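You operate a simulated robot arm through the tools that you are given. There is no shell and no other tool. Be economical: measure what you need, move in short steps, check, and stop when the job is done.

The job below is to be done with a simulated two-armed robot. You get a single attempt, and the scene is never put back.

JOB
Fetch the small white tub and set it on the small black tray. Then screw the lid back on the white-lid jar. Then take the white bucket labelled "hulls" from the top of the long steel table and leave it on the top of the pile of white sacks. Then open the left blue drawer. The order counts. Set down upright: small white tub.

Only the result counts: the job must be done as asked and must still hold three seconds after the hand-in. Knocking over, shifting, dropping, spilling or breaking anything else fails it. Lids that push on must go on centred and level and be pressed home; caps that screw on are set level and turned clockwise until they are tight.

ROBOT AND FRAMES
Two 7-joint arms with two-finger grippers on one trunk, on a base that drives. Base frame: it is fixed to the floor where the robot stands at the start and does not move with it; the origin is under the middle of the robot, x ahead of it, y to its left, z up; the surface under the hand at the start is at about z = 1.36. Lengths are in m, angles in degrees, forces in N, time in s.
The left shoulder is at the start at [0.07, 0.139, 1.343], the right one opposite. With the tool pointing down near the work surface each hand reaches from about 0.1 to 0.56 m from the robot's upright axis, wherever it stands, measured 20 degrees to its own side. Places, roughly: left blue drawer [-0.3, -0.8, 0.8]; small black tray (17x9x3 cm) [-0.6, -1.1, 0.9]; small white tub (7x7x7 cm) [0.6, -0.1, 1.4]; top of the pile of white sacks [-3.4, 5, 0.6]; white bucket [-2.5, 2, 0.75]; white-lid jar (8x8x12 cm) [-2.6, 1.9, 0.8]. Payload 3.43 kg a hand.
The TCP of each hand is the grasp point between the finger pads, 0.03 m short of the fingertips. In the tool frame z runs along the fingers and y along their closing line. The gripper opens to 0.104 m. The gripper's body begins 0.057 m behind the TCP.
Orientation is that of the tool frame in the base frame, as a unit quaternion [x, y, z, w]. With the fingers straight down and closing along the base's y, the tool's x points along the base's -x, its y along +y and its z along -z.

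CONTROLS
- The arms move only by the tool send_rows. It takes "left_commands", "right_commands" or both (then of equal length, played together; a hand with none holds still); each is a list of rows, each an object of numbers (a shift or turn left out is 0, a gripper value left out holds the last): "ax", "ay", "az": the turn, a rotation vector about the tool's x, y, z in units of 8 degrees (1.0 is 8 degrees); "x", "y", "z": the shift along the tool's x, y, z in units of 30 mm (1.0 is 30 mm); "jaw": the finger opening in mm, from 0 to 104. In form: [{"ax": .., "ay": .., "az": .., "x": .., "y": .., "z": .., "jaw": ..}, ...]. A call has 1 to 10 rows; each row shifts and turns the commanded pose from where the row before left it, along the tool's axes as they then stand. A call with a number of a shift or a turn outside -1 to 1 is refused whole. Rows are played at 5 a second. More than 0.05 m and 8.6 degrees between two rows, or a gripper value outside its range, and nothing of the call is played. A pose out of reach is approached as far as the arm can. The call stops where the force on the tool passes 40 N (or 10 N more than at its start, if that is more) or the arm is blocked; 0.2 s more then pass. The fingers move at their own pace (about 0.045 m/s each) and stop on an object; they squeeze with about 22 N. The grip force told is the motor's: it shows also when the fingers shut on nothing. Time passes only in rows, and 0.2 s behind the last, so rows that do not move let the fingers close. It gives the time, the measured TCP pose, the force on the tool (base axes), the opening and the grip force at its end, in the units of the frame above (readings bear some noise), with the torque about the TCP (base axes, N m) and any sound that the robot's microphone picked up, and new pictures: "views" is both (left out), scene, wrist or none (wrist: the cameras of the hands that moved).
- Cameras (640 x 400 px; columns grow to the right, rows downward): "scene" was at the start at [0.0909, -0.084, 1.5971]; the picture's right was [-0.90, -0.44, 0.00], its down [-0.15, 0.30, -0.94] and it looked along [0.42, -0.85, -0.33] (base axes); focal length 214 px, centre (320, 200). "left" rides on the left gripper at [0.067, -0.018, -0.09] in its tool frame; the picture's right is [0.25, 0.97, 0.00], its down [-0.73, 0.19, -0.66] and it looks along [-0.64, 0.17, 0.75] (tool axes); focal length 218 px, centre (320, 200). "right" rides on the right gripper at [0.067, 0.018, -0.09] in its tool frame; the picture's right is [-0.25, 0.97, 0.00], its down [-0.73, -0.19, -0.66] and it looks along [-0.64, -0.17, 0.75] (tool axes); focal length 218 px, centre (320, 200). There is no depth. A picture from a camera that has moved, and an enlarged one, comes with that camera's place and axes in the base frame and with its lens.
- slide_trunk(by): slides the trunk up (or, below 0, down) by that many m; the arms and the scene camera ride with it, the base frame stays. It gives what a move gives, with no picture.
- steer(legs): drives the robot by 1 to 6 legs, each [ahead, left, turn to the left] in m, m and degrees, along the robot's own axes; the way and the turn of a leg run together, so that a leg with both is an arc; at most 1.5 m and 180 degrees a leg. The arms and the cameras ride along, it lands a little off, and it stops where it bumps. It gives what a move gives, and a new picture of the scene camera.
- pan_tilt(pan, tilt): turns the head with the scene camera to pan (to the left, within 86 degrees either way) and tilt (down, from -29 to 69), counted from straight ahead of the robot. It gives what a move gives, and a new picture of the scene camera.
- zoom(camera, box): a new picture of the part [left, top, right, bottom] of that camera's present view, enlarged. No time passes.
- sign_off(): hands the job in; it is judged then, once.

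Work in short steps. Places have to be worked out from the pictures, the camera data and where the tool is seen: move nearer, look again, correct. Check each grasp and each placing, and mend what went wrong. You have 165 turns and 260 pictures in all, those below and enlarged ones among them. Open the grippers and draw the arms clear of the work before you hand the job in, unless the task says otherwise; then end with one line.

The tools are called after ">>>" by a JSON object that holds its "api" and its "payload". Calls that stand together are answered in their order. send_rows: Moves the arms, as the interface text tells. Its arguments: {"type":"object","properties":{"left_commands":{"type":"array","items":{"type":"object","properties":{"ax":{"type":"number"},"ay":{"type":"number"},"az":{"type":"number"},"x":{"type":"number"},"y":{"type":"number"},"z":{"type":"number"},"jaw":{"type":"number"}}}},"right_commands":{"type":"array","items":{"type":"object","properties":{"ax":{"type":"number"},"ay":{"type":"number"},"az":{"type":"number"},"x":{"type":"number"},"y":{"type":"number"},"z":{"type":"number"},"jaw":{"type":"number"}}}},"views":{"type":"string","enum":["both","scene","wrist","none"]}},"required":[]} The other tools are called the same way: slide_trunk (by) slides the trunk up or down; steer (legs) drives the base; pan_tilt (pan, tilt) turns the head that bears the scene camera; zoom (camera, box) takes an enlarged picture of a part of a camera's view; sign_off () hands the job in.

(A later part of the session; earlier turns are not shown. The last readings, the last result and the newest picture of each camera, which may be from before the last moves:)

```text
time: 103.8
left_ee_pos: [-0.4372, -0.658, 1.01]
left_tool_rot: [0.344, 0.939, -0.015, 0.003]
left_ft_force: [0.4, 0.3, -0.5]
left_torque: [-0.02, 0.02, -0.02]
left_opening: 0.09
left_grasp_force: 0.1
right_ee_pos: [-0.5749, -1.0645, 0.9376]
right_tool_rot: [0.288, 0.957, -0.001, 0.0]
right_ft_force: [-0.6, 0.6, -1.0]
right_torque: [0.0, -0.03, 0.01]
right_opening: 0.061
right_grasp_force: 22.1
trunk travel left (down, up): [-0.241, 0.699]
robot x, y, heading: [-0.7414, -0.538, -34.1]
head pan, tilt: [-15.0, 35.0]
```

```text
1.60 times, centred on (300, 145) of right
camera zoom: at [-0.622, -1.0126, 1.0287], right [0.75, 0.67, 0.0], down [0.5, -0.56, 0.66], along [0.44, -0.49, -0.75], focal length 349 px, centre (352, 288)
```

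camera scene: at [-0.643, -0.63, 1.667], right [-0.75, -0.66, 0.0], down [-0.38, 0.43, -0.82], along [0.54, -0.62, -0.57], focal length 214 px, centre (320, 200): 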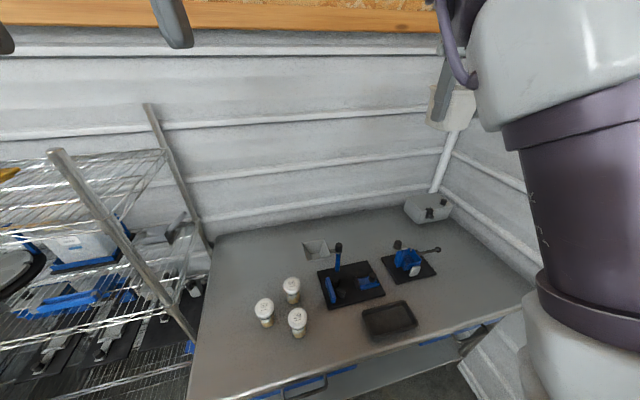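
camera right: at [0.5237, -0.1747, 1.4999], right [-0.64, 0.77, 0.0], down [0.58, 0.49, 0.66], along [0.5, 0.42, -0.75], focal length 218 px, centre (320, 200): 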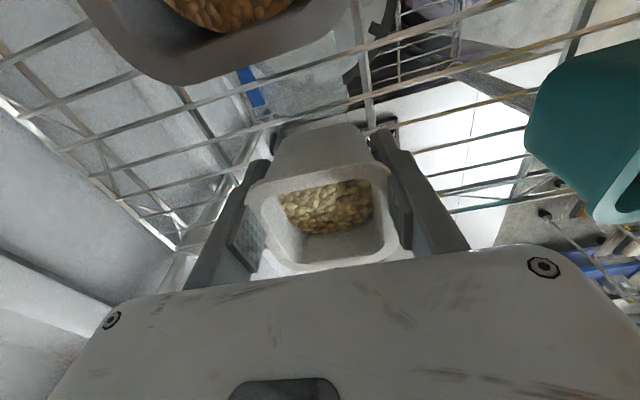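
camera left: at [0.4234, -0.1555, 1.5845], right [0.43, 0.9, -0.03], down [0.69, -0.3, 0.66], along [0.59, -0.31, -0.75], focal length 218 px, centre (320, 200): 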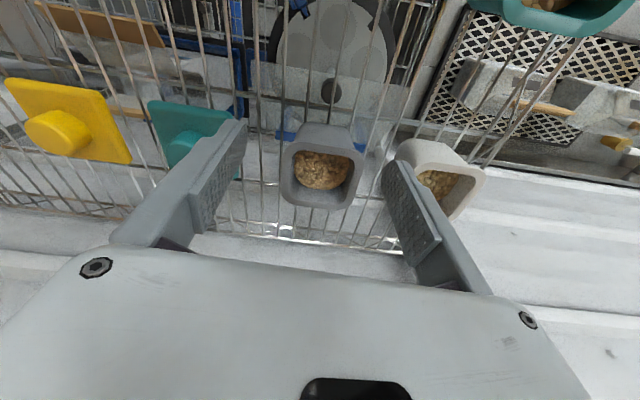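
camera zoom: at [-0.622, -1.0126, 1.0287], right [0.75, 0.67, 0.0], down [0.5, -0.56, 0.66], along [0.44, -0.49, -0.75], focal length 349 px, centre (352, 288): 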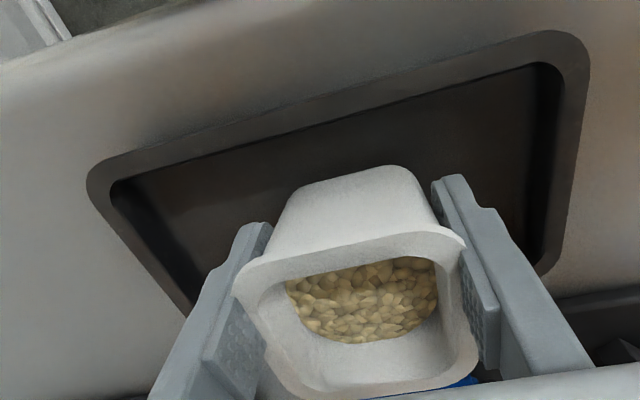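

Tub centred in the tray. Final lowering in small steps, watching the force.

>>> {"api": "slide_trunk", "payload": {"by": -0.007}}

>>> {"api": "slide_trunk", "payload": {"by": -0.005}}

>>> {"api": "zoom", "payload": {"camera": "scene", "box": [400, 50, 520, 150]}}

```text
time: 104.3
left_ee_pos: [-0.4387, -0.6558, 1.0021]
left_tool_rot: [0.343, 0.939, -0.016, 0.003]
left_ft_force: [-0.1, -1.2, 0.1]
left_torque: [0.0, -0.01, 0.01]
left_opening: 0.0901
left_grasp_force: 0.0
right_ee_pos: [-0.5758, -1.0643, 0.9313]
right_tool_rot: [0.288, 0.958, -0.003, 0.002]
right_ft_force: [0.9, -3.5, 16.5]
right_torque: [0.07, 0.04, -0.01]
right_opening: 0.0612
right_grasp_force: 22.0
trunk travel left (down, up): [-0.234, 0.706]
robot x, y, heading: [-0.7427, -0.5366, -33.7]
head pan, tilt: [-15.0, 35.0]
```

```text
time: 104.8
left_ee_pos: [-0.4379, -0.6556, 0.9981]
left_tool_rot: [0.344, 0.939, -0.018, 0.002]
left_ft_force: [-0.1, 0.4, -0.4]
left_torque: [-0.01, -0.03, 0.0]
left_opening: 0.09
left_grasp_force: 0.0
right_ee_pos: [-0.5754, -1.0627, 0.9261]
right_tool_rot: [0.288, 0.958, -0.002, 0.0]
right_ft_force: [-2.5, 0.1, 13.4]
right_torque: [-0.03, 0.0, -0.03]
right_opening: 0.061
right_grasp_force: 22.2
trunk travel left (down, up): [-0.229, 0.711]
robot x, y, heading: [-0.7417, -0.5393, -33.9]
head pan, tilt: [-15.0, 35.0]
```

```text
4.00 times, centred on (460, 100) of scene
camera zoom: at [-0.643, -0.63, 0.9631], right [-0.75, -0.66, 0.0], down [-0.38, 0.43, -0.82], along [0.54, -0.62, -0.57], focal length 858 px, centre (-240, 600)
```

zoom: 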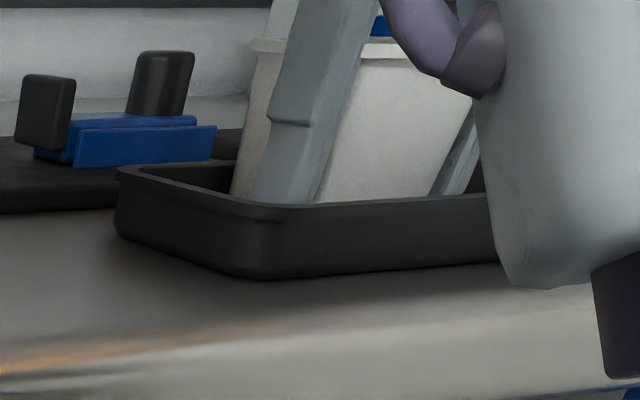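

The tub rests on the tray floor. I open to 85 mm (inside the tray's length) and raise the trunk.

>>> {"api": "send_rows", "payload": {"right_commands": [{"jaw": 85}, {}, {}], "views": "wrist"}}

>>> {"api": "slide_trunk", "payload": {"by": 0.2}}

>>> {"api": "zoom", "payload": {"camera": "scene", "box": [220, 100, 540, 300]}}

```text
time: 105.7
left_ee_pos: [-0.4375, -0.6567, 0.9986]
left_tool_rot: [0.343, 0.939, -0.015, 0.002]
left_ft_force: [0.1, 0.0, 0.8]
left_torque: [0.02, 0.0, 0.02]
left_opening: 0.0903
left_grasp_force: 0.1
right_ee_pos: [-0.5748, -1.0627, 0.9255]
right_tool_rot: [0.289, 0.957, -0.002, 0.0]
right_ft_force: [-0.1, 0.2, -0.1]
right_torque: [0.02, -0.01, 0.0]
right_opening: 0.0849
right_grasp_force: 0.0
trunk travel left (down, up): [-0.229, 0.711]
robot x, y, heading: [-0.7401, -0.538, -33.6]
head pan, tilt: [-15.0, 35.0]
camera right: at [-0.6219, -1.0126, 1.0167], right [0.75, 0.67, 0.0], down [0.5, -0.56, 0.66], along [0.44, -0.49, -0.75], focal length 218 px, centre (320, 200)
```

right: 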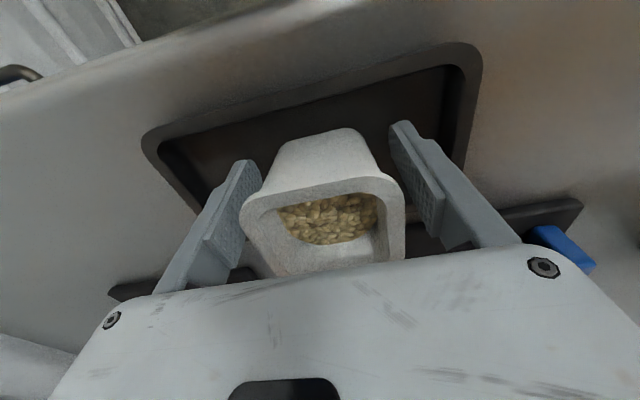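

```text
time: 107.8
left_ee_pos: [-0.436, -0.6571, 1.1983]
left_tool_rot: [0.343, 0.939, -0.016, 0.003]
left_ft_force: [0.2, 0.0, 0.5]
left_torque: [-0.01, 0.01, 0.01]
left_opening: 0.0903
left_grasp_force: 0.0
right_ee_pos: [-0.574, -1.0643, 1.1246]
right_tool_rot: [0.287, 0.958, -0.002, 0.001]
right_ft_force: [0.9, -0.1, -0.4]
right_torque: [-0.03, -0.01, -0.02]
right_opening: 0.085
right_grasp_force: 0.0
trunk travel left (down, up): [-0.429, 0.511]
robot x, y, heading: [-0.7431, -0.5392, -33.9]
head pan, tilt: [-15.0, 35.0]
```

```text
2.00 times, centred on (380, 200) of scene
camera zoom: at [-0.6422, -0.6311, 1.1629], right [-0.75, -0.66, 0.0], down [-0.38, 0.43, -0.82], along [0.54, -0.62, -0.57], focal length 429 px, centre (200, 200)
```

zoom: 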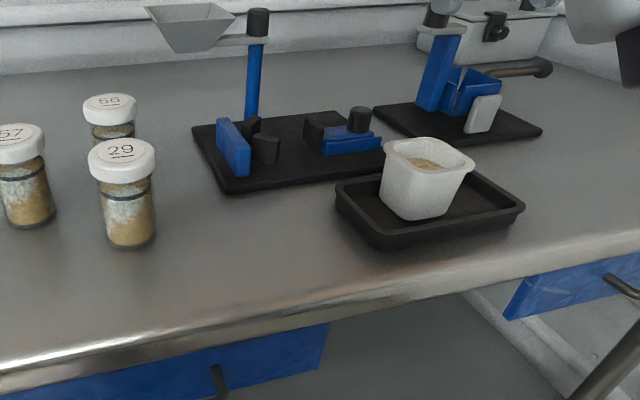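

First part done: tub upright in the tray. I raise the trunk, back off and turn toward the far table.

>>> {"api": "slide_trunk", "payload": {"by": 0.35}}

>>> {"api": "steer", "payload": {"legs": [[-0.3, 0, 0], [0, 0, 150]]}}

>>> {"api": "pan_tilt", "payload": {"pan": 10, "tilt": 20}}

```text
time: 111.2
left_ee_pos: [-0.4369, -0.6573, 1.5482]
left_tool_rot: [0.344, 0.939, -0.016, 0.002]
left_ft_force: [0.3, 1.1, -0.2]
left_torque: [0.02, 0.01, 0.0]
left_opening: 0.0902
left_grasp_force: 0.1
right_ee_pos: [-0.5752, -1.0636, 1.4757]
right_tool_rot: [0.288, 0.958, -0.002, 0.0]
right_ft_force: [0.4, -0.2, -0.4]
right_torque: [0.0, 0.02, 0.0]
right_opening: 0.085
right_grasp_force: 0.1
trunk travel left (down, up): [-0.779, 0.161]
robot x, y, heading: [-0.7433, -0.5344, -33.5]
head pan, tilt: [-15.0, 35.0]
```

```text
time: 119.5
left_ee_pos: [-1.1967, -0.1139, 1.5479]
left_tool_rot: [0.819, -0.574, 0.001, -0.015]
left_ft_force: [0.0, -0.6, 0.1]
left_torque: [0.01, -0.02, 0.03]
left_opening: 0.0899
left_grasp_force: 0.2
right_ee_pos: [-0.8746, 0.1712, 1.4762]
right_tool_rot: [0.851, -0.525, 0.0, -0.001]
right_ft_force: [-0.2, -0.1, 0.3]
right_torque: [0.01, 0.04, -0.03]
right_opening: 0.0852
right_grasp_force: 0.0
trunk travel left (down, up): [-0.779, 0.161]
robot x, y, heading: [-0.9909, -0.3681, 116.5]
head pan, tilt: [-15.0, 35.0]
camera scene: at [-1.0327, -0.2383, 1.5129], right [0.98, 0.2, 0.0], down [0.11, -0.56, -0.82], along [-0.16, 0.8, -0.57], focal length 214 px, centre (320, 200)
```

scene: 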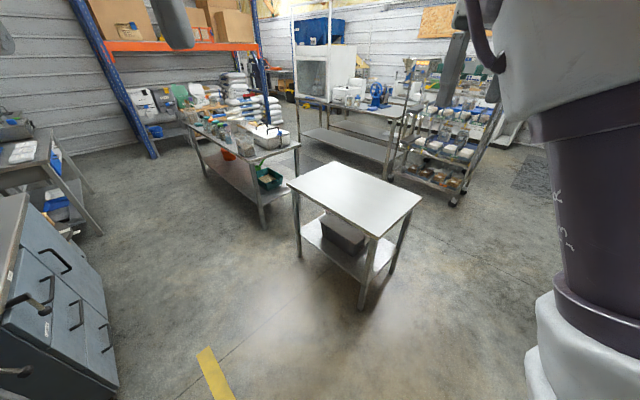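

```text
time: 120.4
left_ee_pos: [-1.197, -0.1139, 1.5487]
left_tool_rot: [0.819, -0.573, 0.002, -0.016]
left_ft_force: [0.9, 1.4, -0.7]
left_torque: [0.0, 0.0, -0.04]
left_opening: 0.0899
left_grasp_force: 0.0
right_ee_pos: [-0.8747, 0.1716, 1.4752]
right_tool_rot: [0.851, -0.525, -0.001, -0.002]
right_ft_force: [-0.2, 0.1, 0.0]
right_torque: [0.02, 0.0, 0.02]
right_opening: 0.0852
right_grasp_force: 0.1
trunk travel left (down, up): [-0.779, 0.161]
robot x, y, heading: [-0.9955, -0.3688, 116.7]
head pan, tilt: [10.0, 20.0]
camera scene: at [-1.0708, -0.2498, 1.5368], right [0.8, 0.59, 0.0], down [0.2, -0.28, -0.94], along [-0.56, 0.76, -0.34], focal length 214 px, centre (320, 200)
```

scene: 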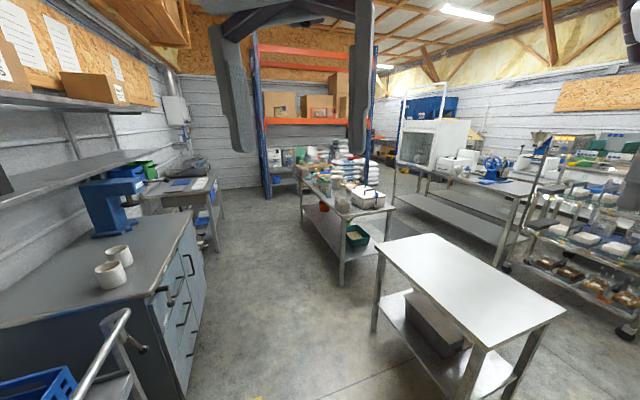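

I zoom on the long steel table and the sacks.

>>> {"api": "zoom", "payload": {"camera": "scene", "box": [250, 120, 420, 290]}}

```text
2.35 times, centred on (335, 205) of scene
camera zoom: at [-1.0708, -0.2498, 1.5368], right [0.8, 0.59, 0.0], down [0.2, -0.28, -0.94], along [-0.56, 0.76, -0.34], focal length 505 px, centre (285, 188)
```

zoom: 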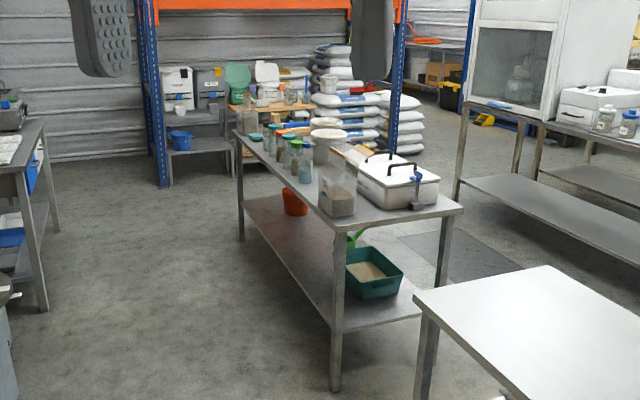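

Bucket and jars lie about 0.8 m along the near-left edge of that table. I drive through the free corridor towards [-2.8,1.5] and turn to face the table (56°).

>>> {"api": "steer", "payload": {"legs": [[0, 0, 17.7], [1.4, 0, 0], [1.1, 0, 0], [0, 0, -78]]}}

>>> {"api": "pan_tilt", "payload": {"pan": 0, "tilt": 35}}

```text
time: 137.1
left_ee_pos: [-2.637, 1.7416, 1.5472]
left_tool_rot: [-0.418, 0.908, -0.01, 0.014]
left_ft_force: [0.6, 0.1, 0.6]
left_torque: [-0.01, -0.02, -0.01]
left_opening: 0.0901
left_grasp_force: 0.1
right_ee_pos: [-2.2317, 1.6008, 1.4754]
right_tool_rot: [-0.471, 0.882, -0.001, 0.002]
right_ft_force: [0.6, 0.3, 0.1]
right_torque: [-0.01, -0.04, 0.0]
right_opening: 0.0851
right_grasp_force: 0.0
trunk travel left (down, up): [-0.779, 0.161]
robot x, y, heading: [-2.7597, 1.4369, 55.8]
head pan, tilt: [10.0, 20.0]
camera scene: at [-2.6944, 1.5642, 1.5368], right [0.91, -0.41, 0.0], down [-0.14, -0.31, -0.94], along [0.38, 0.86, -0.34], focal length 214 px, centre (320, 200)
```

scene: 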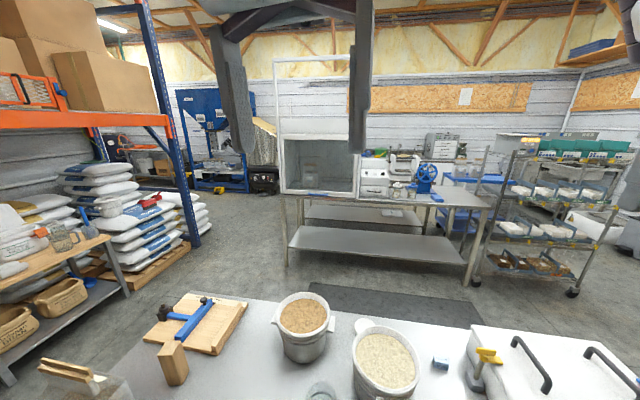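

```text
time: 137.8
left_ee_pos: [-2.637, 1.7403, 1.5494]
left_tool_rot: [-0.418, 0.908, -0.01, 0.014]
left_ft_force: [0.3, 0.4, 0.1]
left_torque: [0.0, -0.01, -0.02]
left_opening: 0.09
left_grasp_force: 0.0
right_ee_pos: [-2.2322, 1.6004, 1.4752]
right_tool_rot: [-0.47, 0.882, -0.001, 0.001]
right_ft_force: [-0.7, 0.8, 0.7]
right_torque: [-0.01, -0.01, 0.03]
right_opening: 0.0851
right_grasp_force: 0.0
trunk travel left (down, up): [-0.779, 0.161]
robot x, y, heading: [-2.7641, 1.4391, 56.2]
head pan, tilt: [0.0, 35.0]
camera scene: at [-2.6826, 1.5518, 1.513], right [0.83, -0.56, 0.0], down [-0.32, -0.47, -0.82], along [0.46, 0.68, -0.57], focal length 214 px, centre (320, 200)
```

scene: 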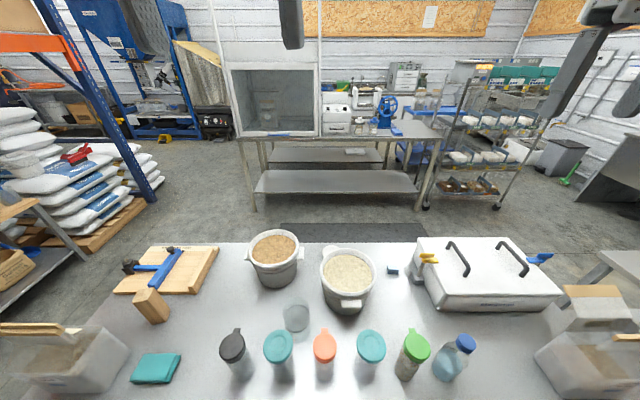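

Two buckets and a row of jars. I zoom in to read labels and find the open jar and its white lid.

>>> {"api": "zoom", "payload": {"camera": "scene", "box": [210, 220, 410, 345]}}

>>> {"api": "pan_tilt", "payload": {"pan": 0, "tilt": 60}}

```text
3.20 times, centred on (310, 282) of scene
camera zoom: at [-2.6826, 1.5518, 1.513], right [0.83, -0.56, 0.0], down [-0.32, -0.47, -0.82], along [0.46, 0.68, -0.57], focal length 686 px, centre (352, -64)
```

zoom: 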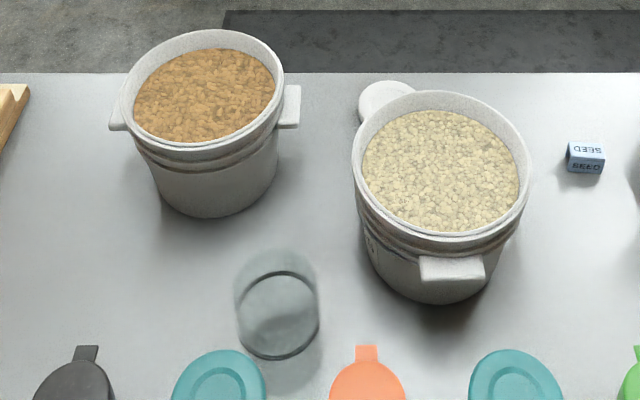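

```text
time: 138.7
left_ee_pos: [-2.637, 1.742, 1.547]
left_tool_rot: [-0.418, 0.908, -0.009, 0.013]
left_ft_force: [0.7, 0.7, -0.3]
left_torque: [0.01, 0.04, 0.02]
left_opening: 0.0903
left_grasp_force: 0.1
right_ee_pos: [-2.2318, 1.6006, 1.476]
right_tool_rot: [-0.47, 0.883, -0.001, 0.002]
right_ft_force: [-0.4, 0.4, 0.3]
right_torque: [-0.01, 0.0, 0.06]
right_opening: 0.0847
right_grasp_force: 0.1
trunk travel left (down, up): [-0.779, 0.161]
robot x, y, heading: [-2.7604, 1.4409, 55.9]
head pan, tilt: [0.0, 60.0]
camera scene: at [-2.6947, 1.5341, 1.4787], right [0.83, -0.56, 0.0], down [-0.49, -0.72, -0.5], along [0.28, 0.41, -0.87], focal length 214 px, centre (320, 200)
```

scene: 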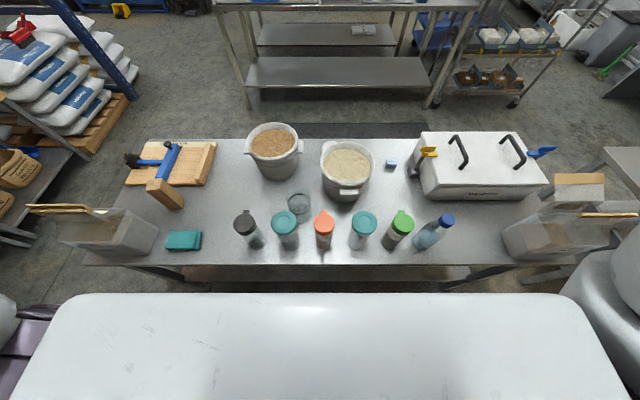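

The clear open jar stands near [-2.54,1.90]; its white lid seems to lie behind the right bucket. I need the bucket labels: I lower the trunk to view the sides.

>>> {"api": "slide_trunk", "payload": {"by": -0.3}}

>>> {"api": "pan_tilt", "payload": {"pan": -3, "tilt": 35}}

>>> {"api": "zoom", "payload": {"camera": "scene", "box": [200, 150, 440, 320]}}

>>> {"api": "zoom", "payload": {"camera": "left", "box": [0, 0, 640, 400]}}

```text
time: 141.7
left_ee_pos: [-2.6376, 1.7404, 1.2485]
left_tool_rot: [-0.419, 0.908, -0.009, 0.012]
left_ft_force: [0.3, 0.5, -0.4]
left_torque: [-0.01, -0.02, -0.01]
left_opening: 0.0902
left_grasp_force: 0.1
right_ee_pos: [-2.2306, 1.6003, 1.1743]
right_tool_rot: [-0.47, 0.883, -0.001, 0.001]
right_ft_force: [-0.9, -0.5, -1.1]
right_torque: [0.01, -0.02, -0.01]
right_opening: 0.0851
right_grasp_force: 0.0
trunk travel left (down, up): [-0.479, 0.461]
robot x, y, heading: [-2.7548, 1.4375, 55.9]
head pan, tilt: [0.0, 60.0]
```

```text
time: 142.6
left_ee_pos: [-2.6369, 1.742, 1.2473]
left_tool_rot: [-0.418, 0.908, -0.009, 0.013]
left_ft_force: [-0.6, 0.6, -0.3]
left_torque: [-0.03, 0.01, -0.01]
left_opening: 0.0899
left_grasp_force: 0.0
right_ee_pos: [-2.2315, 1.5999, 1.1761]
right_tool_rot: [-0.47, 0.883, -0.001, 0.002]
right_ft_force: [-0.6, 0.1, 0.2]
right_torque: [0.03, 0.03, -0.02]
right_opening: 0.085
right_grasp_force: 0.0
trunk travel left (down, up): [-0.479, 0.461]
robot x, y, heading: [-2.7598, 1.4381, 55.7]
head pan, tilt: [-3.0, 35.0]
camera scene: at [-2.679, 1.5491, 1.2129], right [0.8, -0.6, 0.0], down [-0.35, -0.46, -0.82], along [0.49, 0.65, -0.57], focal length 214 px, centre (320, 200)
```

scene: 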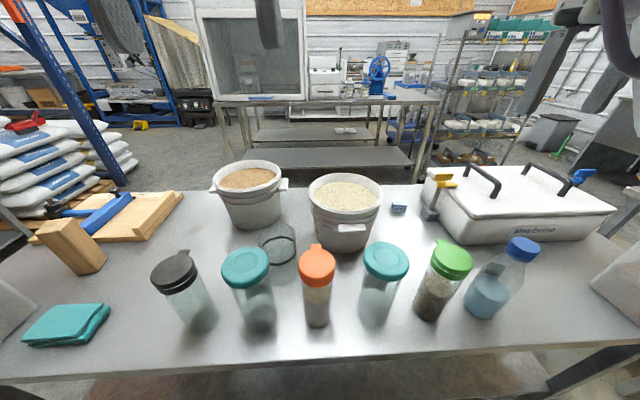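

```text
2.35 times, centred on (320, 235) of scene
camera zoom: at [-2.679, 1.5491, 1.2129], right [0.8, -0.6, 0.0], down [-0.35, -0.46, -0.82], along [0.49, 0.65, -0.57], focal length 505 px, centre (320, 118)
```

zoom: 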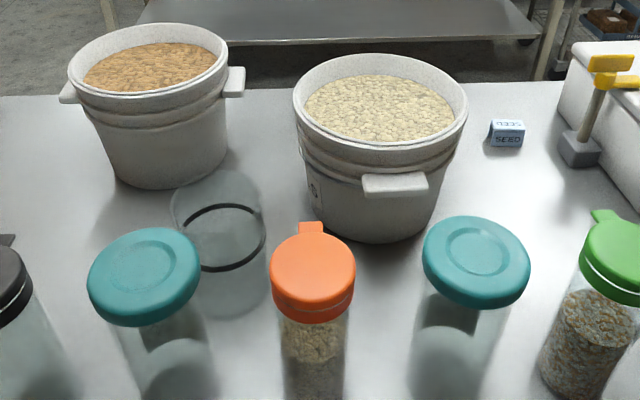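

```text
1.00 times, centred on (320, 200) of left (not enlarged: the box is as wide or as high as the picture)
camera zoom: at [-2.6698, 1.68, 1.3371], right [-0.9, 0.44, -0.03], down [0.31, 0.68, 0.66], along [0.31, 0.59, -0.75], focal length 218 px, centre (320, 200)
```

zoom: 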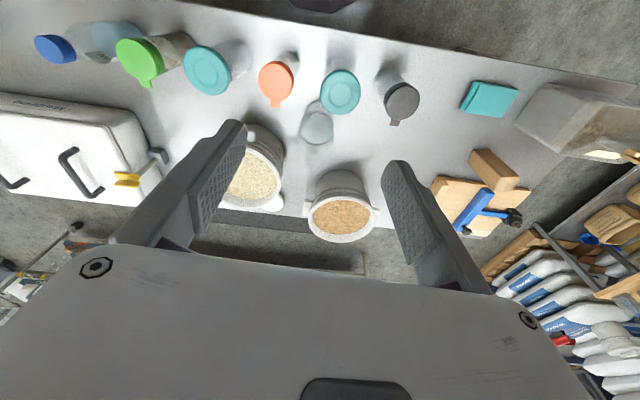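

The right bucket has a label on its left side. I shift the robot 0.4 m left to read it.

>>> {"api": "steer", "payload": {"legs": [[0, 0.4, 0]]}}

>>> {"api": "pan_tilt", "payload": {"pan": -40, "tilt": 30}}

>>> {"api": "zoom", "payload": {"camera": "scene", "box": [200, 120, 440, 270]}}

```text
time: 145.2
left_ee_pos: [-2.9757, 1.9706, 1.2487]
left_tool_rot: [-0.419, 0.908, -0.009, 0.013]
left_ft_force: [0.7, 0.7, -0.2]
left_torque: [0.02, 0.01, -0.01]
left_opening: 0.0902
left_grasp_force: 0.0
right_ee_pos: [-2.5696, 1.8294, 1.1755]
right_tool_rot: [-0.47, 0.883, -0.001, 0.002]
right_ft_force: [0.0, 0.7, 0.0]
right_torque: [-0.02, 0.0, 0.01]
right_opening: 0.0849
right_grasp_force: 0.0
trunk travel left (down, up): [-0.479, 0.461]
robot x, y, heading: [-3.0979, 1.6652, 56.0]
head pan, tilt: [-3.0, 35.0]
camera scene: at [-3.017, 1.7778, 1.2129], right [0.8, -0.6, 0.0], down [-0.35, -0.46, -0.82], along [0.49, 0.65, -0.57], focal length 214 px, centre (320, 200)
```

scene: 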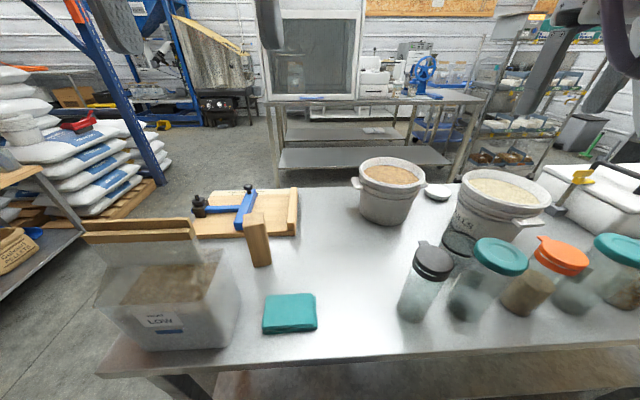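

```text
time: 146.2
left_ee_pos: [-2.9748, 1.9692, 1.2479]
left_tool_rot: [-0.418, 0.908, -0.01, 0.014]
left_ft_force: [0.1, 0.0, 1.0]
left_torque: [-0.01, -0.04, 0.0]
left_opening: 0.0901
left_grasp_force: 0.0
right_ee_pos: [-2.5696, 1.8303, 1.175]
right_tool_rot: [-0.471, 0.882, -0.001, 0.002]
right_ft_force: [0.2, 0.6, -0.2]
right_torque: [-0.06, -0.01, 0.04]
right_opening: 0.085
right_grasp_force: 0.1
trunk travel left (down, up): [-0.479, 0.461]
robot x, y, heading: [-3.0975, 1.6635, 55.9]
head pan, tilt: [-40.0, 30.0]
camera scene: at [-2.9832, 1.7325, 1.2207], right [0.28, -0.96, 0.0], down [-0.48, -0.14, -0.87], along [0.83, 0.24, -0.5], focal length 214 px, centre (320, 200)
```

scene: 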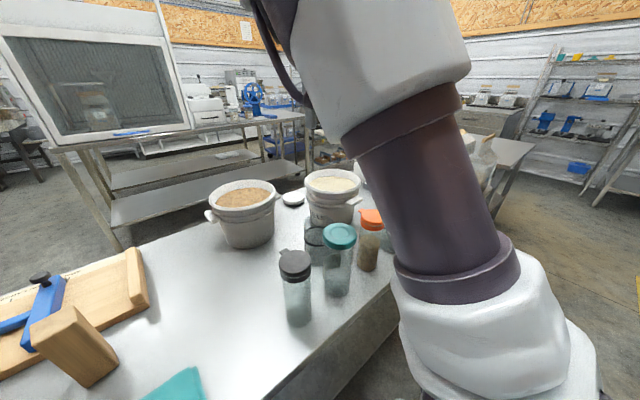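

```text
2.67 times, centred on (320, 195) of scene
camera zoom: at [-2.9832, 1.7325, 1.2207], right [0.28, -0.96, 0.0], down [-0.48, -0.14, -0.87], along [0.83, 0.24, -0.5], focal length 572 px, centre (320, 213)
```

zoom: 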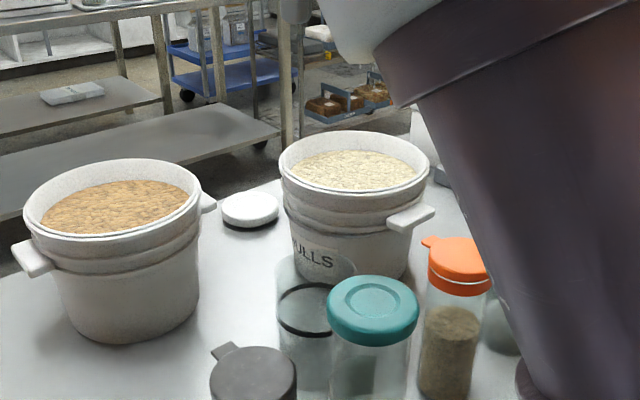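

The HULLS bucket is the right one; the jar lid (white disc) lies at the table's far edge, out of reach from here. I raise the trunk and drive round to the far side, in legs through the measured free space.

>>> {"api": "slide_trunk", "payload": {"by": 0.4}}

>>> {"api": "steer", "payload": {"legs": [[-0.25, 0, 0], [0, 0, -88.4], [1.1, 0, 0], [0.96, 0, 0], [0, 0, 18.5], [1.03, 0, 0]]}}

>>> {"api": "pan_tilt", "payload": {"pan": 75, "tilt": 30}}

```text
time: 150.0
left_ee_pos: [-2.9755, 1.9704, 1.6481]
left_tool_rot: [-0.419, 0.908, -0.01, 0.013]
left_ft_force: [0.4, 0.3, 0.0]
left_torque: [-0.01, 0.04, -0.04]
left_opening: 0.0899
left_grasp_force: 0.0
right_ee_pos: [-2.5697, 1.8285, 1.5756]
right_tool_rot: [-0.471, 0.882, -0.002, 0.002]
right_ft_force: [0.4, 0.0, 0.2]
right_torque: [-0.01, 0.02, -0.02]
right_opening: 0.0849
right_grasp_force: 0.0
trunk travel left (down, up): [-0.879, 0.061]
robot x, y, heading: [-3.0977, 1.6668, 56.1]
head pan, tilt: [-40.0, 30.0]
```

```text
time: 171.2
left_ee_pos: [-0.1914, 0.1051, 1.6489]
left_tool_rot: [0.181, 0.983, -0.015, 0.007]
left_ft_force: [-0.1, 0.6, 0.4]
left_torque: [0.04, 0.01, 0.02]
left_opening: 0.0902
left_grasp_force: 0.0
right_ee_pos: [-0.1869, -0.3251, 1.5772]
right_tool_rot: [0.124, 0.992, -0.002, 0.001]
right_ft_force: [0.0, 0.4, -0.7]
right_torque: [0.01, -0.02, -0.01]
right_opening: 0.085
right_grasp_force: 0.0
trunk travel left (down, up): [-0.879, 0.061]
robot x, y, heading: [-0.5148, 0.1167, -14.4]
head pan, tilt: [-40.0, 30.0]
camera scene: at [-0.4179, 0.0314, 1.6209], right [-0.81, -0.58, 0.0], down [-0.29, 0.41, -0.87], along [0.5, -0.7, -0.5], focal length 214 px, centre (320, 200)
```

scene: 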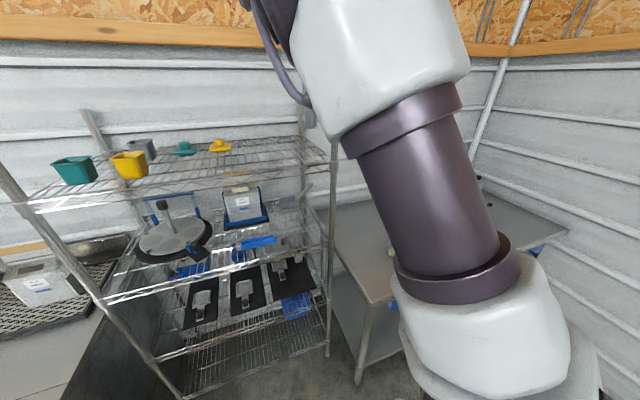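

```text
time: 173.2
left_ee_pos: [-0.1894, 0.1046, 1.648]
left_tool_rot: [0.182, 0.983, -0.015, 0.005]
left_ft_force: [0.0, 0.4, 0.7]
left_torque: [0.0, 0.03, 0.0]
left_opening: 0.0902
left_grasp_force: 0.0
right_ee_pos: [-0.1858, -0.3249, 1.5749]
right_tool_rot: [0.124, 0.992, -0.002, 0.001]
right_ft_force: [0.5, 0.0, 0.1]
right_torque: [0.01, 0.04, 0.0]
right_opening: 0.0852
right_grasp_force: 0.1
trunk travel left (down, up): [-0.879, 0.061]
robot x, y, heading: [-0.5195, 0.1159, -14.1]
head pan, tilt: [75.0, 30.0]
camera scene: at [-0.4246, 0.1833, 1.6208], right [0.87, -0.49, 0.0], down [-0.25, -0.44, -0.87], along [0.43, 0.75, -0.5], focal length 214 px, centre (320, 200)
```

scene: 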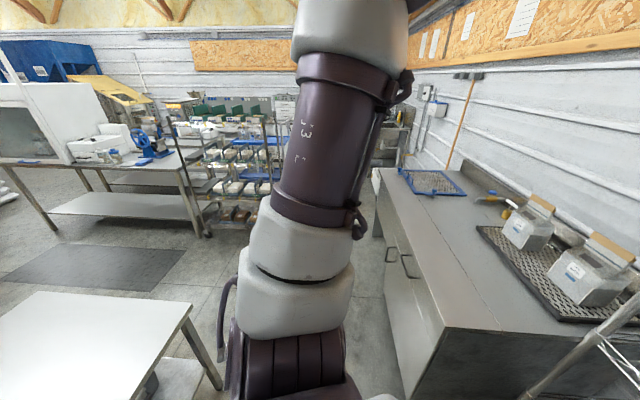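

Way ahead is clear. I go on round the white table to the far side of the long table.

>>> {"api": "steer", "payload": {"legs": [[0, 0, 77.9], [0.986, 0, 0], [0, 0, 64.1], [1.012, 0, 0], [0, 0, 31.2], [1.149, 0, 0]]}}

>>> {"api": "pan_tilt", "payload": {"pan": 60, "tilt": 40}}

```text
time: 196.3
left_ee_pos: [-2.0775, 2.2828, 1.6482]
left_tool_rot: [0.969, -0.248, -0.005, -0.015]
left_ft_force: [1.0, 0.1, 1.8]
left_torque: [0.0, 0.03, 0.0]
left_opening: 0.0899
left_grasp_force: 0.1
right_ee_pos: [-2.0237, 2.7086, 1.5758]
right_tool_rot: [0.981, -0.192, 0.0, -0.002]
right_ft_force: [0.7, -0.4, -0.2]
right_torque: [0.01, 0.0, -0.01]
right_opening: 0.0847
right_grasp_force: 0.1
trunk travel left (down, up): [-0.879, 0.061]
robot x, y, heading: [-1.7537, 2.2257, 158.1]
head pan, tilt: [75.0, 30.0]
camera scene: at [-1.8576, 2.1716, 1.6208], right [-0.8, 0.6, 0.0], down [0.3, 0.4, -0.87], along [-0.52, -0.69, -0.5], focal length 214 px, centre (320, 200)
```

scene: 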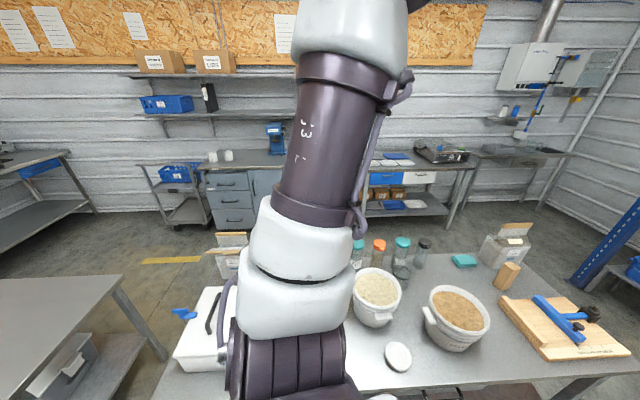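

```text
time: 197.1
left_ee_pos: [-2.0794, 2.2833, 1.649]
left_tool_rot: [0.969, -0.248, -0.004, -0.015]
left_ft_force: [-0.8, 0.2, -1.5]
left_torque: [-0.01, -0.02, -0.02]
left_opening: 0.0898
left_grasp_force: 0.1
right_ee_pos: [-2.0256, 2.7092, 1.5751]
right_tool_rot: [0.982, -0.191, 0.0, -0.002]
right_ft_force: [0.2, 0.1, 0.1]
right_torque: [0.01, -0.01, -0.04]
right_opening: 0.0852
right_grasp_force: 0.1
trunk travel left (down, up): [-0.879, 0.061]
robot x, y, heading: [-1.7558, 2.2278, 157.7]
head pan, tilt: [60.0, 40.0]
camera scene: at [-1.8712, 2.1919, 1.6055], right [-0.61, 0.79, 0.0], down [0.51, 0.39, -0.77], along [-0.61, -0.47, -0.64], focal length 214 px, centre (320, 200)
```

scene: 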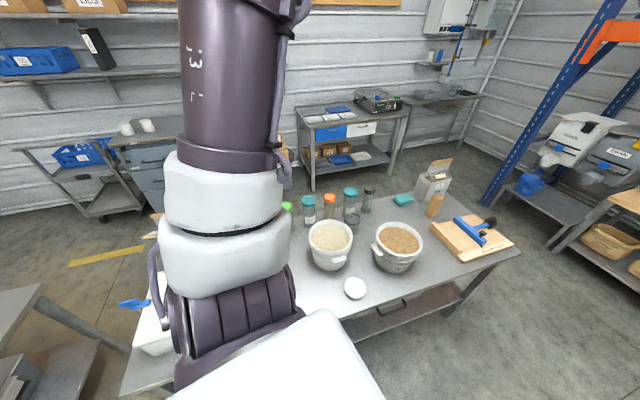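

Lid re-measured at [-2.294, 2.039]. I turn to -122° and close in 4 cm.

>>> {"api": "steer", "payload": {"legs": [[0, 0, 80.3], [0.04, 0, 0]]}}

>>> {"api": "pan_tilt", "payload": {"pan": -15, "tilt": 45}}

```text
time: 201.4
left_ee_pos: [-1.8765, 1.8921, 1.6507]
left_tool_rot: [0.897, 0.443, -0.017, -0.007]
left_ft_force: [0.4, 1.3, -0.1]
left_torque: [-0.08, 0.01, 0.01]
left_opening: 0.0896
left_grasp_force: 0.2
right_ee_pos: [-2.2899, 2.0104, 1.5802]
right_tool_rot: [0.87, 0.494, -0.005, 0.001]
right_ft_force: [0.2, 1.2, 1.0]
right_torque: [-0.03, 0.03, 0.04]
right_opening: 0.0849
right_grasp_force: 0.0
trunk travel left (down, up): [-0.879, 0.061]
robot x, y, heading: [-1.7771, 2.1923, -120.9]
head pan, tilt: [60.0, 40.0]
camera scene: at [-1.7565, 2.0837, 1.6062], right [-0.87, -0.49, 0.01], down [-0.32, 0.56, -0.77], along [0.37, -0.67, -0.64], focal length 214 px, centre (320, 200)
```

scene: 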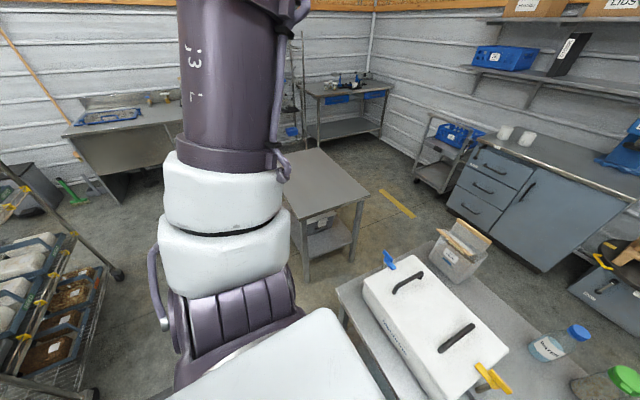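

```text
time: 202.9
left_ee_pos: [-1.8826, 1.8829, 1.6486]
left_tool_rot: [0.897, 0.442, -0.015, -0.008]
left_ft_force: [0.6, 0.5, 0.5]
left_torque: [-0.01, 0.03, 0.0]
left_opening: 0.0899
left_grasp_force: 0.1
right_ee_pos: [-2.2956, 2.0023, 1.576]
right_tool_rot: [0.869, 0.495, -0.002, -0.001]
right_ft_force: [0.1, -0.2, 0.5]
right_torque: [-0.03, 0.0, 0.0]
right_opening: 0.085
right_grasp_force: 0.1
trunk travel left (down, up): [-0.879, 0.061]
robot x, y, heading: [-1.7776, 2.1932, -121.1]
head pan, tilt: [-15.0, 45.0]
camera scene: at [-1.8613, 2.093, 1.5984], right [-0.7, 0.72, 0.0], down [0.51, 0.49, -0.71], along [-0.51, -0.49, -0.71], focal length 214 px, centre (320, 200)
```

scene: 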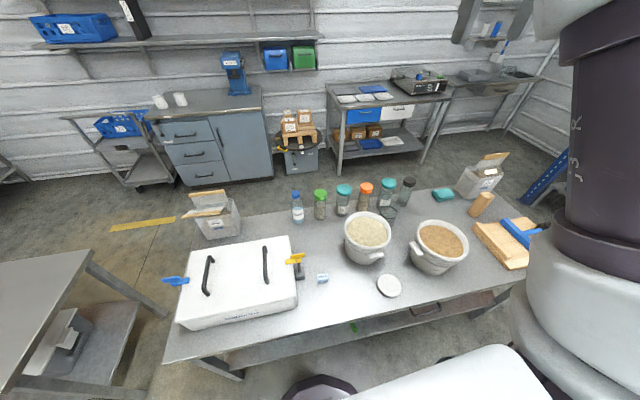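

Lid consistent at [-2.295, 2.041]. I centre the right hand over it, open wide, and lower the trunk to about z 0.98 for a close look.

>>> {"api": "send_rows", "payload": {"right_commands": [{"x": 0.56, "y": -0.32, "jaw": 100}, {"x": 0.56, "y": -0.31}, {}], "views": "none"}}

>>> {"api": "slide_trunk", "payload": {"by": -0.4}}

>>> {"api": "slide_trunk", "payload": {"by": -0.2}}

>>> {"api": "zoom", "payload": {"camera": "right", "box": [0, 0, 640, 400]}}

```text
time: 203.7
left_ee_pos: [-1.8828, 1.8814, 1.6478]
left_tool_rot: [0.897, 0.442, -0.015, -0.01]
left_ft_force: [-0.1, -0.4, 0.0]
left_torque: [-0.03, 0.02, -0.02]
left_opening: 0.0901
left_grasp_force: 0.0
right_ee_pos: [-2.2947, 2.0394, 1.5754]
right_tool_rot: [0.869, 0.494, -0.002, 0.0]
right_ft_force: [-0.1, -0.4, -0.5]
right_torque: [0.02, -0.02, 0.02]
right_opening: 0.0998
right_grasp_force: 0.0
trunk travel left (down, up): [-0.879, 0.061]
robot x, y, heading: [-1.7764, 2.1902, -120.9]
head pan, tilt: [-15.0, 45.0]
```

```text
time: 207.5
left_ee_pos: [-1.8836, 1.8819, 1.2495]
left_tool_rot: [0.897, 0.442, -0.014, -0.008]
left_ft_force: [0.4, 0.2, -0.4]
left_torque: [0.05, -0.05, -0.02]
left_opening: 0.0902
left_grasp_force: 0.1
right_ee_pos: [-2.2946, 2.0393, 1.1759]
right_tool_rot: [0.87, 0.494, -0.002, -0.001]
right_ft_force: [0.0, 0.5, 0.1]
right_torque: [-0.02, -0.01, -0.01]
right_opening: 0.1
right_grasp_force: 0.1
trunk travel left (down, up): [-0.479, 0.461]
robot x, y, heading: [-1.7799, 2.1901, -120.9]
head pan, tilt: [-15.0, 45.0]
```

```text
time: 209.7
left_ee_pos: [-1.8833, 1.8823, 1.0476]
left_tool_rot: [0.897, 0.442, -0.014, -0.01]
left_ft_force: [0.1, 0.6, -0.6]
left_torque: [0.02, 0.0, 0.02]
left_opening: 0.0899
left_grasp_force: 0.2
right_ee_pos: [-2.2944, 2.0394, 0.9754]
right_tool_rot: [0.87, 0.494, -0.002, 0.0]
right_ft_force: [-0.3, 0.3, 0.2]
right_torque: [0.02, 0.0, 0.03]
right_opening: 0.1001
right_grasp_force: 0.0
trunk travel left (down, up): [-0.279, 0.661]
robot x, y, heading: [-1.7816, 2.1926, -120.9]
head pan, tilt: [-15.0, 45.0]
```

```text
1.00 times, centred on (320, 200) of right (not enlarged: the box is as wide or as high as the picture)
camera zoom: at [-2.2454, 2.0866, 1.0673], right [0.7, -0.71, 0.0], down [-0.53, -0.53, 0.66], along [-0.47, -0.46, -0.75], focal length 218 px, centre (320, 200)
```

zoom: 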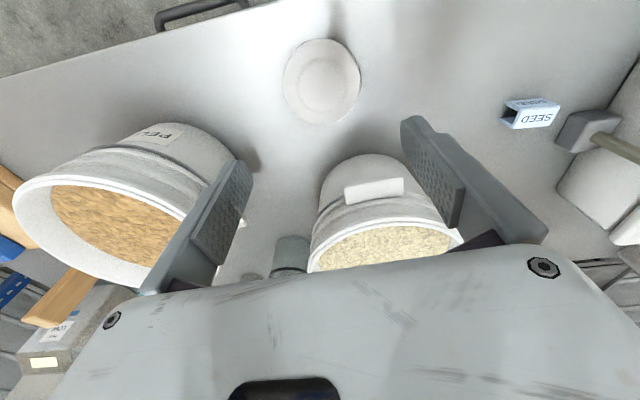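

Lid is right beneath. I descend 13 cm and check again.

>>> {"api": "slide_trunk", "payload": {"by": -0.13}}

>>> {"api": "zoom", "payload": {"camera": "right", "box": [0, 0, 640, 400]}}

```text
time: 211.3
left_ee_pos: [-1.883, 1.8821, 0.9194]
left_tool_rot: [0.897, 0.442, -0.014, -0.009]
left_ft_force: [-0.3, -0.1, 0.7]
left_torque: [0.01, -0.01, -0.01]
left_opening: 0.0901
left_grasp_force: 0.1
right_ee_pos: [-2.2946, 2.0385, 0.847]
right_tool_rot: [0.869, 0.495, -0.002, 0.0]
right_ft_force: [-0.6, -0.4, 0.4]
right_torque: [0.02, -0.02, 0.02]
right_opening: 0.1002
right_grasp_force: 0.0
trunk travel left (down, up): [-0.149, 0.791]
robot x, y, heading: [-1.7772, 2.1896, -120.9]
head pan, tilt: [-15.0, 45.0]
```

```text
1.00 times, centred on (320, 200) of right (not enlarged: the box is as wide or as high as the picture)
camera zoom: at [-2.2453, 2.0867, 0.9374], right [0.7, -0.71, 0.0], down [-0.53, -0.53, 0.66], along [-0.47, -0.46, -0.75], focal length 218 px, centre (320, 200)
```

zoom: 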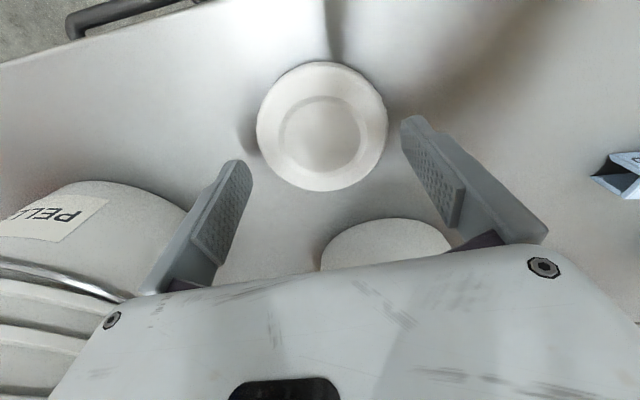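

The left hand hovers near the cooler's height; I pull it back and up first, and shift the right hand 8 mm to centre the lid.

>>> {"api": "send_rows", "payload": {"left_commands": [{"z": -0.7}, {"x": 1, "z": -0.3}, {"x": 0.7}], "right_commands": [{"x": 0.27, "y": 0.1}, {}, {}], "views": "wrist"}}

```text
time: 212.1
left_ee_pos: [-1.8632, 1.898, 0.9269]
left_tool_rot: [0.897, 0.442, -0.015, -0.009]
left_ft_force: [-0.5, -0.2, -0.1]
left_torque: [-0.02, -0.02, -0.05]
left_opening: 0.09
left_grasp_force: 0.0
left hand out of reach, approached as far as the arm can: row 2, 3
right_ee_pos: [-2.2869, 2.0441, 0.8462]
right_tool_rot: [0.869, 0.495, -0.002, 0.0]
right_ft_force: [0.1, 0.7, 0.5]
right_torque: [0.0, 0.0, 0.02]
right_opening: 0.0998
right_grasp_force: 0.1
trunk travel left (down, up): [-0.149, 0.791]
robot x, y, heading: [-1.7771, 2.1907, -120.9]
head pan, tilt: [-15.0, 45.0]
camera right: at [-2.2378, 2.092, 0.9376], right [0.7, -0.71, 0.0], down [-0.53, -0.53, 0.66], along [-0.47, -0.46, -0.75], focal length 218 px, centre (320, 200)
camera left: at [-1.8324, 1.9626, 1.0154], right [0.92, -0.39, -0.03], down [-0.27, -0.7, 0.66], along [-0.28, -0.6, -0.75], focal length 218 px, centre (320, 200)
```

right: 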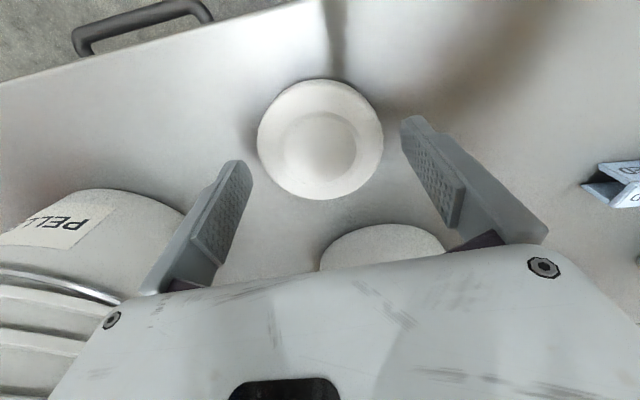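
left: 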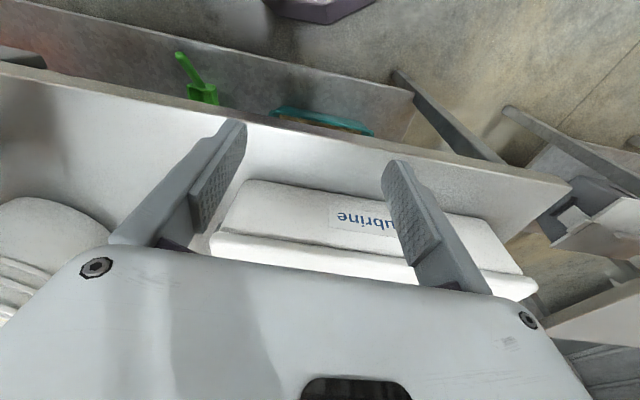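

Left hand is clear outside the table edge; the lid is centred. I descend 3 cm.

>>> {"api": "slide_trunk", "payload": {"by": -0.03}}

>>> {"api": "zoom", "payload": {"camera": "right", "box": [160, 60, 480, 260]}}

```text
time: 212.8
left_ee_pos: [-1.8608, 1.898, 0.8972]
left_tool_rot: [0.896, 0.443, -0.015, -0.011]
left_ft_force: [0.1, -0.7, -0.2]
left_torque: [-0.01, -0.01, -0.09]
left_opening: 0.0902
left_grasp_force: 0.0
right_ee_pos: [-2.2871, 2.0428, 0.818]
right_tool_rot: [0.869, 0.494, -0.004, -0.001]
right_ft_force: [-2.2, -7.9, 21.5]
right_torque: [-0.73, -1.02, -0.52]
right_opening: 0.0967
right_grasp_force: 0.1
trunk travel left (down, up): [-0.119, 0.821]
robot x, y, heading: [-1.7785, 2.1951, -121.1]
head pan, tilt: [-15.0, 45.0]
```

```text
2.00 times, centred on (320, 160) of right
camera zoom: at [-2.2364, 2.0912, 0.9092], right [0.7, -0.71, 0.0], down [-0.53, -0.53, 0.66], along [-0.47, -0.46, -0.75], focal length 436 px, centre (320, 280)
```

zoom: 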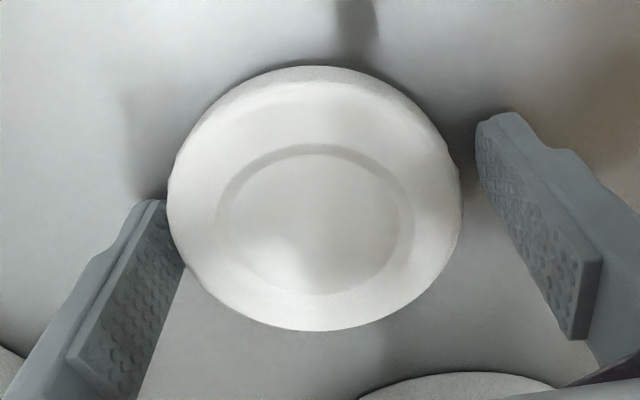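

The right fingertip touches the table (z≈0.788). I raise 4 mm and close on the lid.

>>> {"api": "slide_trunk", "payload": {"by": 0.005}}

>>> {"api": "send_rows", "payload": {"right_commands": [{"jaw": 104}, {"jaw": 60}, {}, {}], "views": "wrist"}}

```text
time: 213.4
left_ee_pos: [-1.8629, 1.8994, 0.9013]
left_tool_rot: [0.897, 0.442, -0.014, -0.01]
left_ft_force: [0.4, 0.4, 0.4]
left_torque: [0.01, -0.01, 0.0]
left_opening: 0.0898
left_grasp_force: 0.0
right_ee_pos: [-2.2869, 2.0432, 0.8211]
right_tool_rot: [0.87, 0.494, -0.001, -0.001]
right_ft_force: [0.2, 0.1, 0.2]
right_torque: [0.04, 0.01, -0.02]
right_opening: 0.1
right_grasp_force: 0.1
trunk travel left (down, up): [-0.124, 0.816]
robot x, y, heading: [-1.7765, 2.1908, -121.0]
head pan, tilt: [-15.0, 45.0]
```

```text
time: 214.4
left_ee_pos: [-1.8639, 1.9, 0.901]
left_tool_rot: [0.897, 0.442, -0.015, -0.01]
left_ft_force: [-0.6, -0.1, 0.1]
left_torque: [0.01, 0.0, 0.01]
left_opening: 0.0901
left_grasp_force: 0.0
right_ee_pos: [-2.2875, 2.0438, 0.8229]
right_tool_rot: [0.87, 0.494, -0.001, -0.002]
right_ft_force: [0.1, 0.9, 0.4]
right_torque: [0.01, 0.01, 0.0]
right_opening: 0.0841
right_grasp_force: 22.0
trunk travel left (down, up): [-0.124, 0.816]
robot x, y, heading: [-1.7813, 2.1903, -120.9]
head pan, tilt: [-15.0, 45.0]
camera right: at [-2.2381, 2.0918, 0.9125], right [0.7, -0.71, 0.0], down [-0.53, -0.53, 0.66], along [-0.47, -0.46, -0.75], focal length 218 px, centre (320, 200)
```

right: 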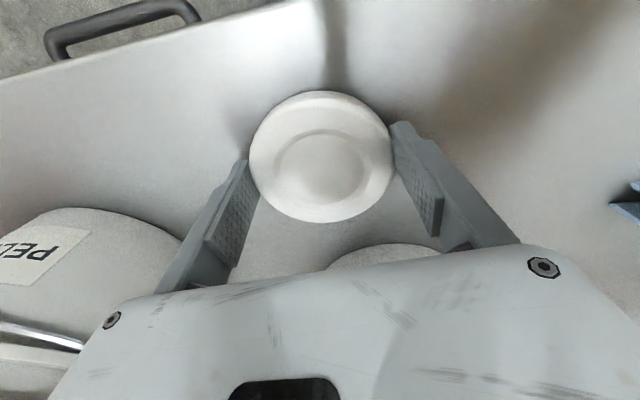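

Lid gripped (84 mm). I lift, and drive back round to the jar's side along the same route.

>>> {"api": "slide_trunk", "payload": {"by": 0.4}}

>>> {"api": "slide_trunk", "payload": {"by": 0.35}}

>>> {"api": "steer", "payload": {"legs": [[0, 0, 101.1], [1.147, 0, 0], [0, 0, -32.3], [1.012, 0, 0], [0, 0, -64.1], [0.986, 0, 0]]}}

```text
time: 218.2
left_ee_pos: [-1.8632, 1.8982, 1.3019]
left_tool_rot: [0.897, 0.442, -0.014, -0.009]
left_ft_force: [0.4, 0.5, -0.6]
left_torque: [0.02, 0.04, -0.02]
left_opening: 0.0902
left_grasp_force: 0.0
right_ee_pos: [-2.2875, 2.0445, 1.2212]
right_tool_rot: [0.869, 0.494, -0.002, -0.001]
right_ft_force: [0.2, -0.5, -0.9]
right_torque: [0.01, 0.01, -0.02]
right_opening: 0.0842
right_grasp_force: 21.5
trunk travel left (down, up): [-0.524, 0.416]
robot x, y, heading: [-1.7775, 2.1892, -121.0]
head pan, tilt: [-15.0, 45.0]
```

```text
time: 221.6
left_ee_pos: [-1.8623, 1.8976, 1.6522]
left_tool_rot: [0.897, 0.442, -0.014, -0.01]
left_ft_force: [0.7, -0.3, 0.2]
left_torque: [-0.01, 0.03, -0.01]
left_opening: 0.0902
left_grasp_force: 0.0
right_ee_pos: [-2.2872, 2.0447, 1.5711]
right_tool_rot: [0.869, 0.494, -0.001, 0.0]
right_ft_force: [0.1, -0.1, -0.7]
right_torque: [0.01, -0.04, -0.02]
right_opening: 0.0842
right_grasp_force: 22.0
trunk travel left (down, up): [-0.874, 0.066]
robot x, y, heading: [-1.7746, 2.1902, -120.9]
head pan, tilt: [-15.0, 45.0]
```

```text
time: 245.4
left_ee_pos: [-0.6203, -0.1855, 1.6514]
left_tool_rot: [0.878, 0.479, -0.015, -0.009]
left_ft_force: [0.1, 0.4, 0.5]
left_torque: [-0.02, 0.04, 0.0]
left_opening: 0.09
left_grasp_force: 0.1
right_ee_pos: [-1.0546, -0.0764, 1.5721]
right_tool_rot: [0.849, 0.529, -0.002, -0.001]
right_ft_force: [0.2, 1.4, -0.7]
right_torque: [0.0, 0.0, 0.02]
right_opening: 0.0838
right_grasp_force: 21.9
trunk travel left (down, up): [-0.874, 0.066]
robot x, y, heading: [-0.5604, 0.1123, -116.2]
head pan, tilt: [-15.0, 45.0]
camera scene: at [-0.6353, 0.0066, 1.5933], right [-0.75, 0.66, 0.0], down [0.47, 0.53, -0.71], along [-0.47, -0.53, -0.71], focal length 214 px, centre (320, 200)
```

scene: 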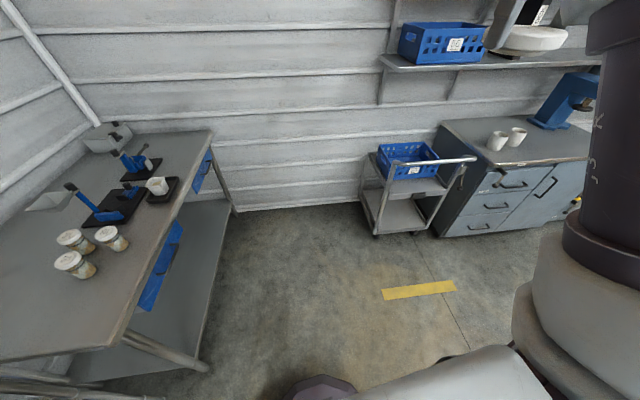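

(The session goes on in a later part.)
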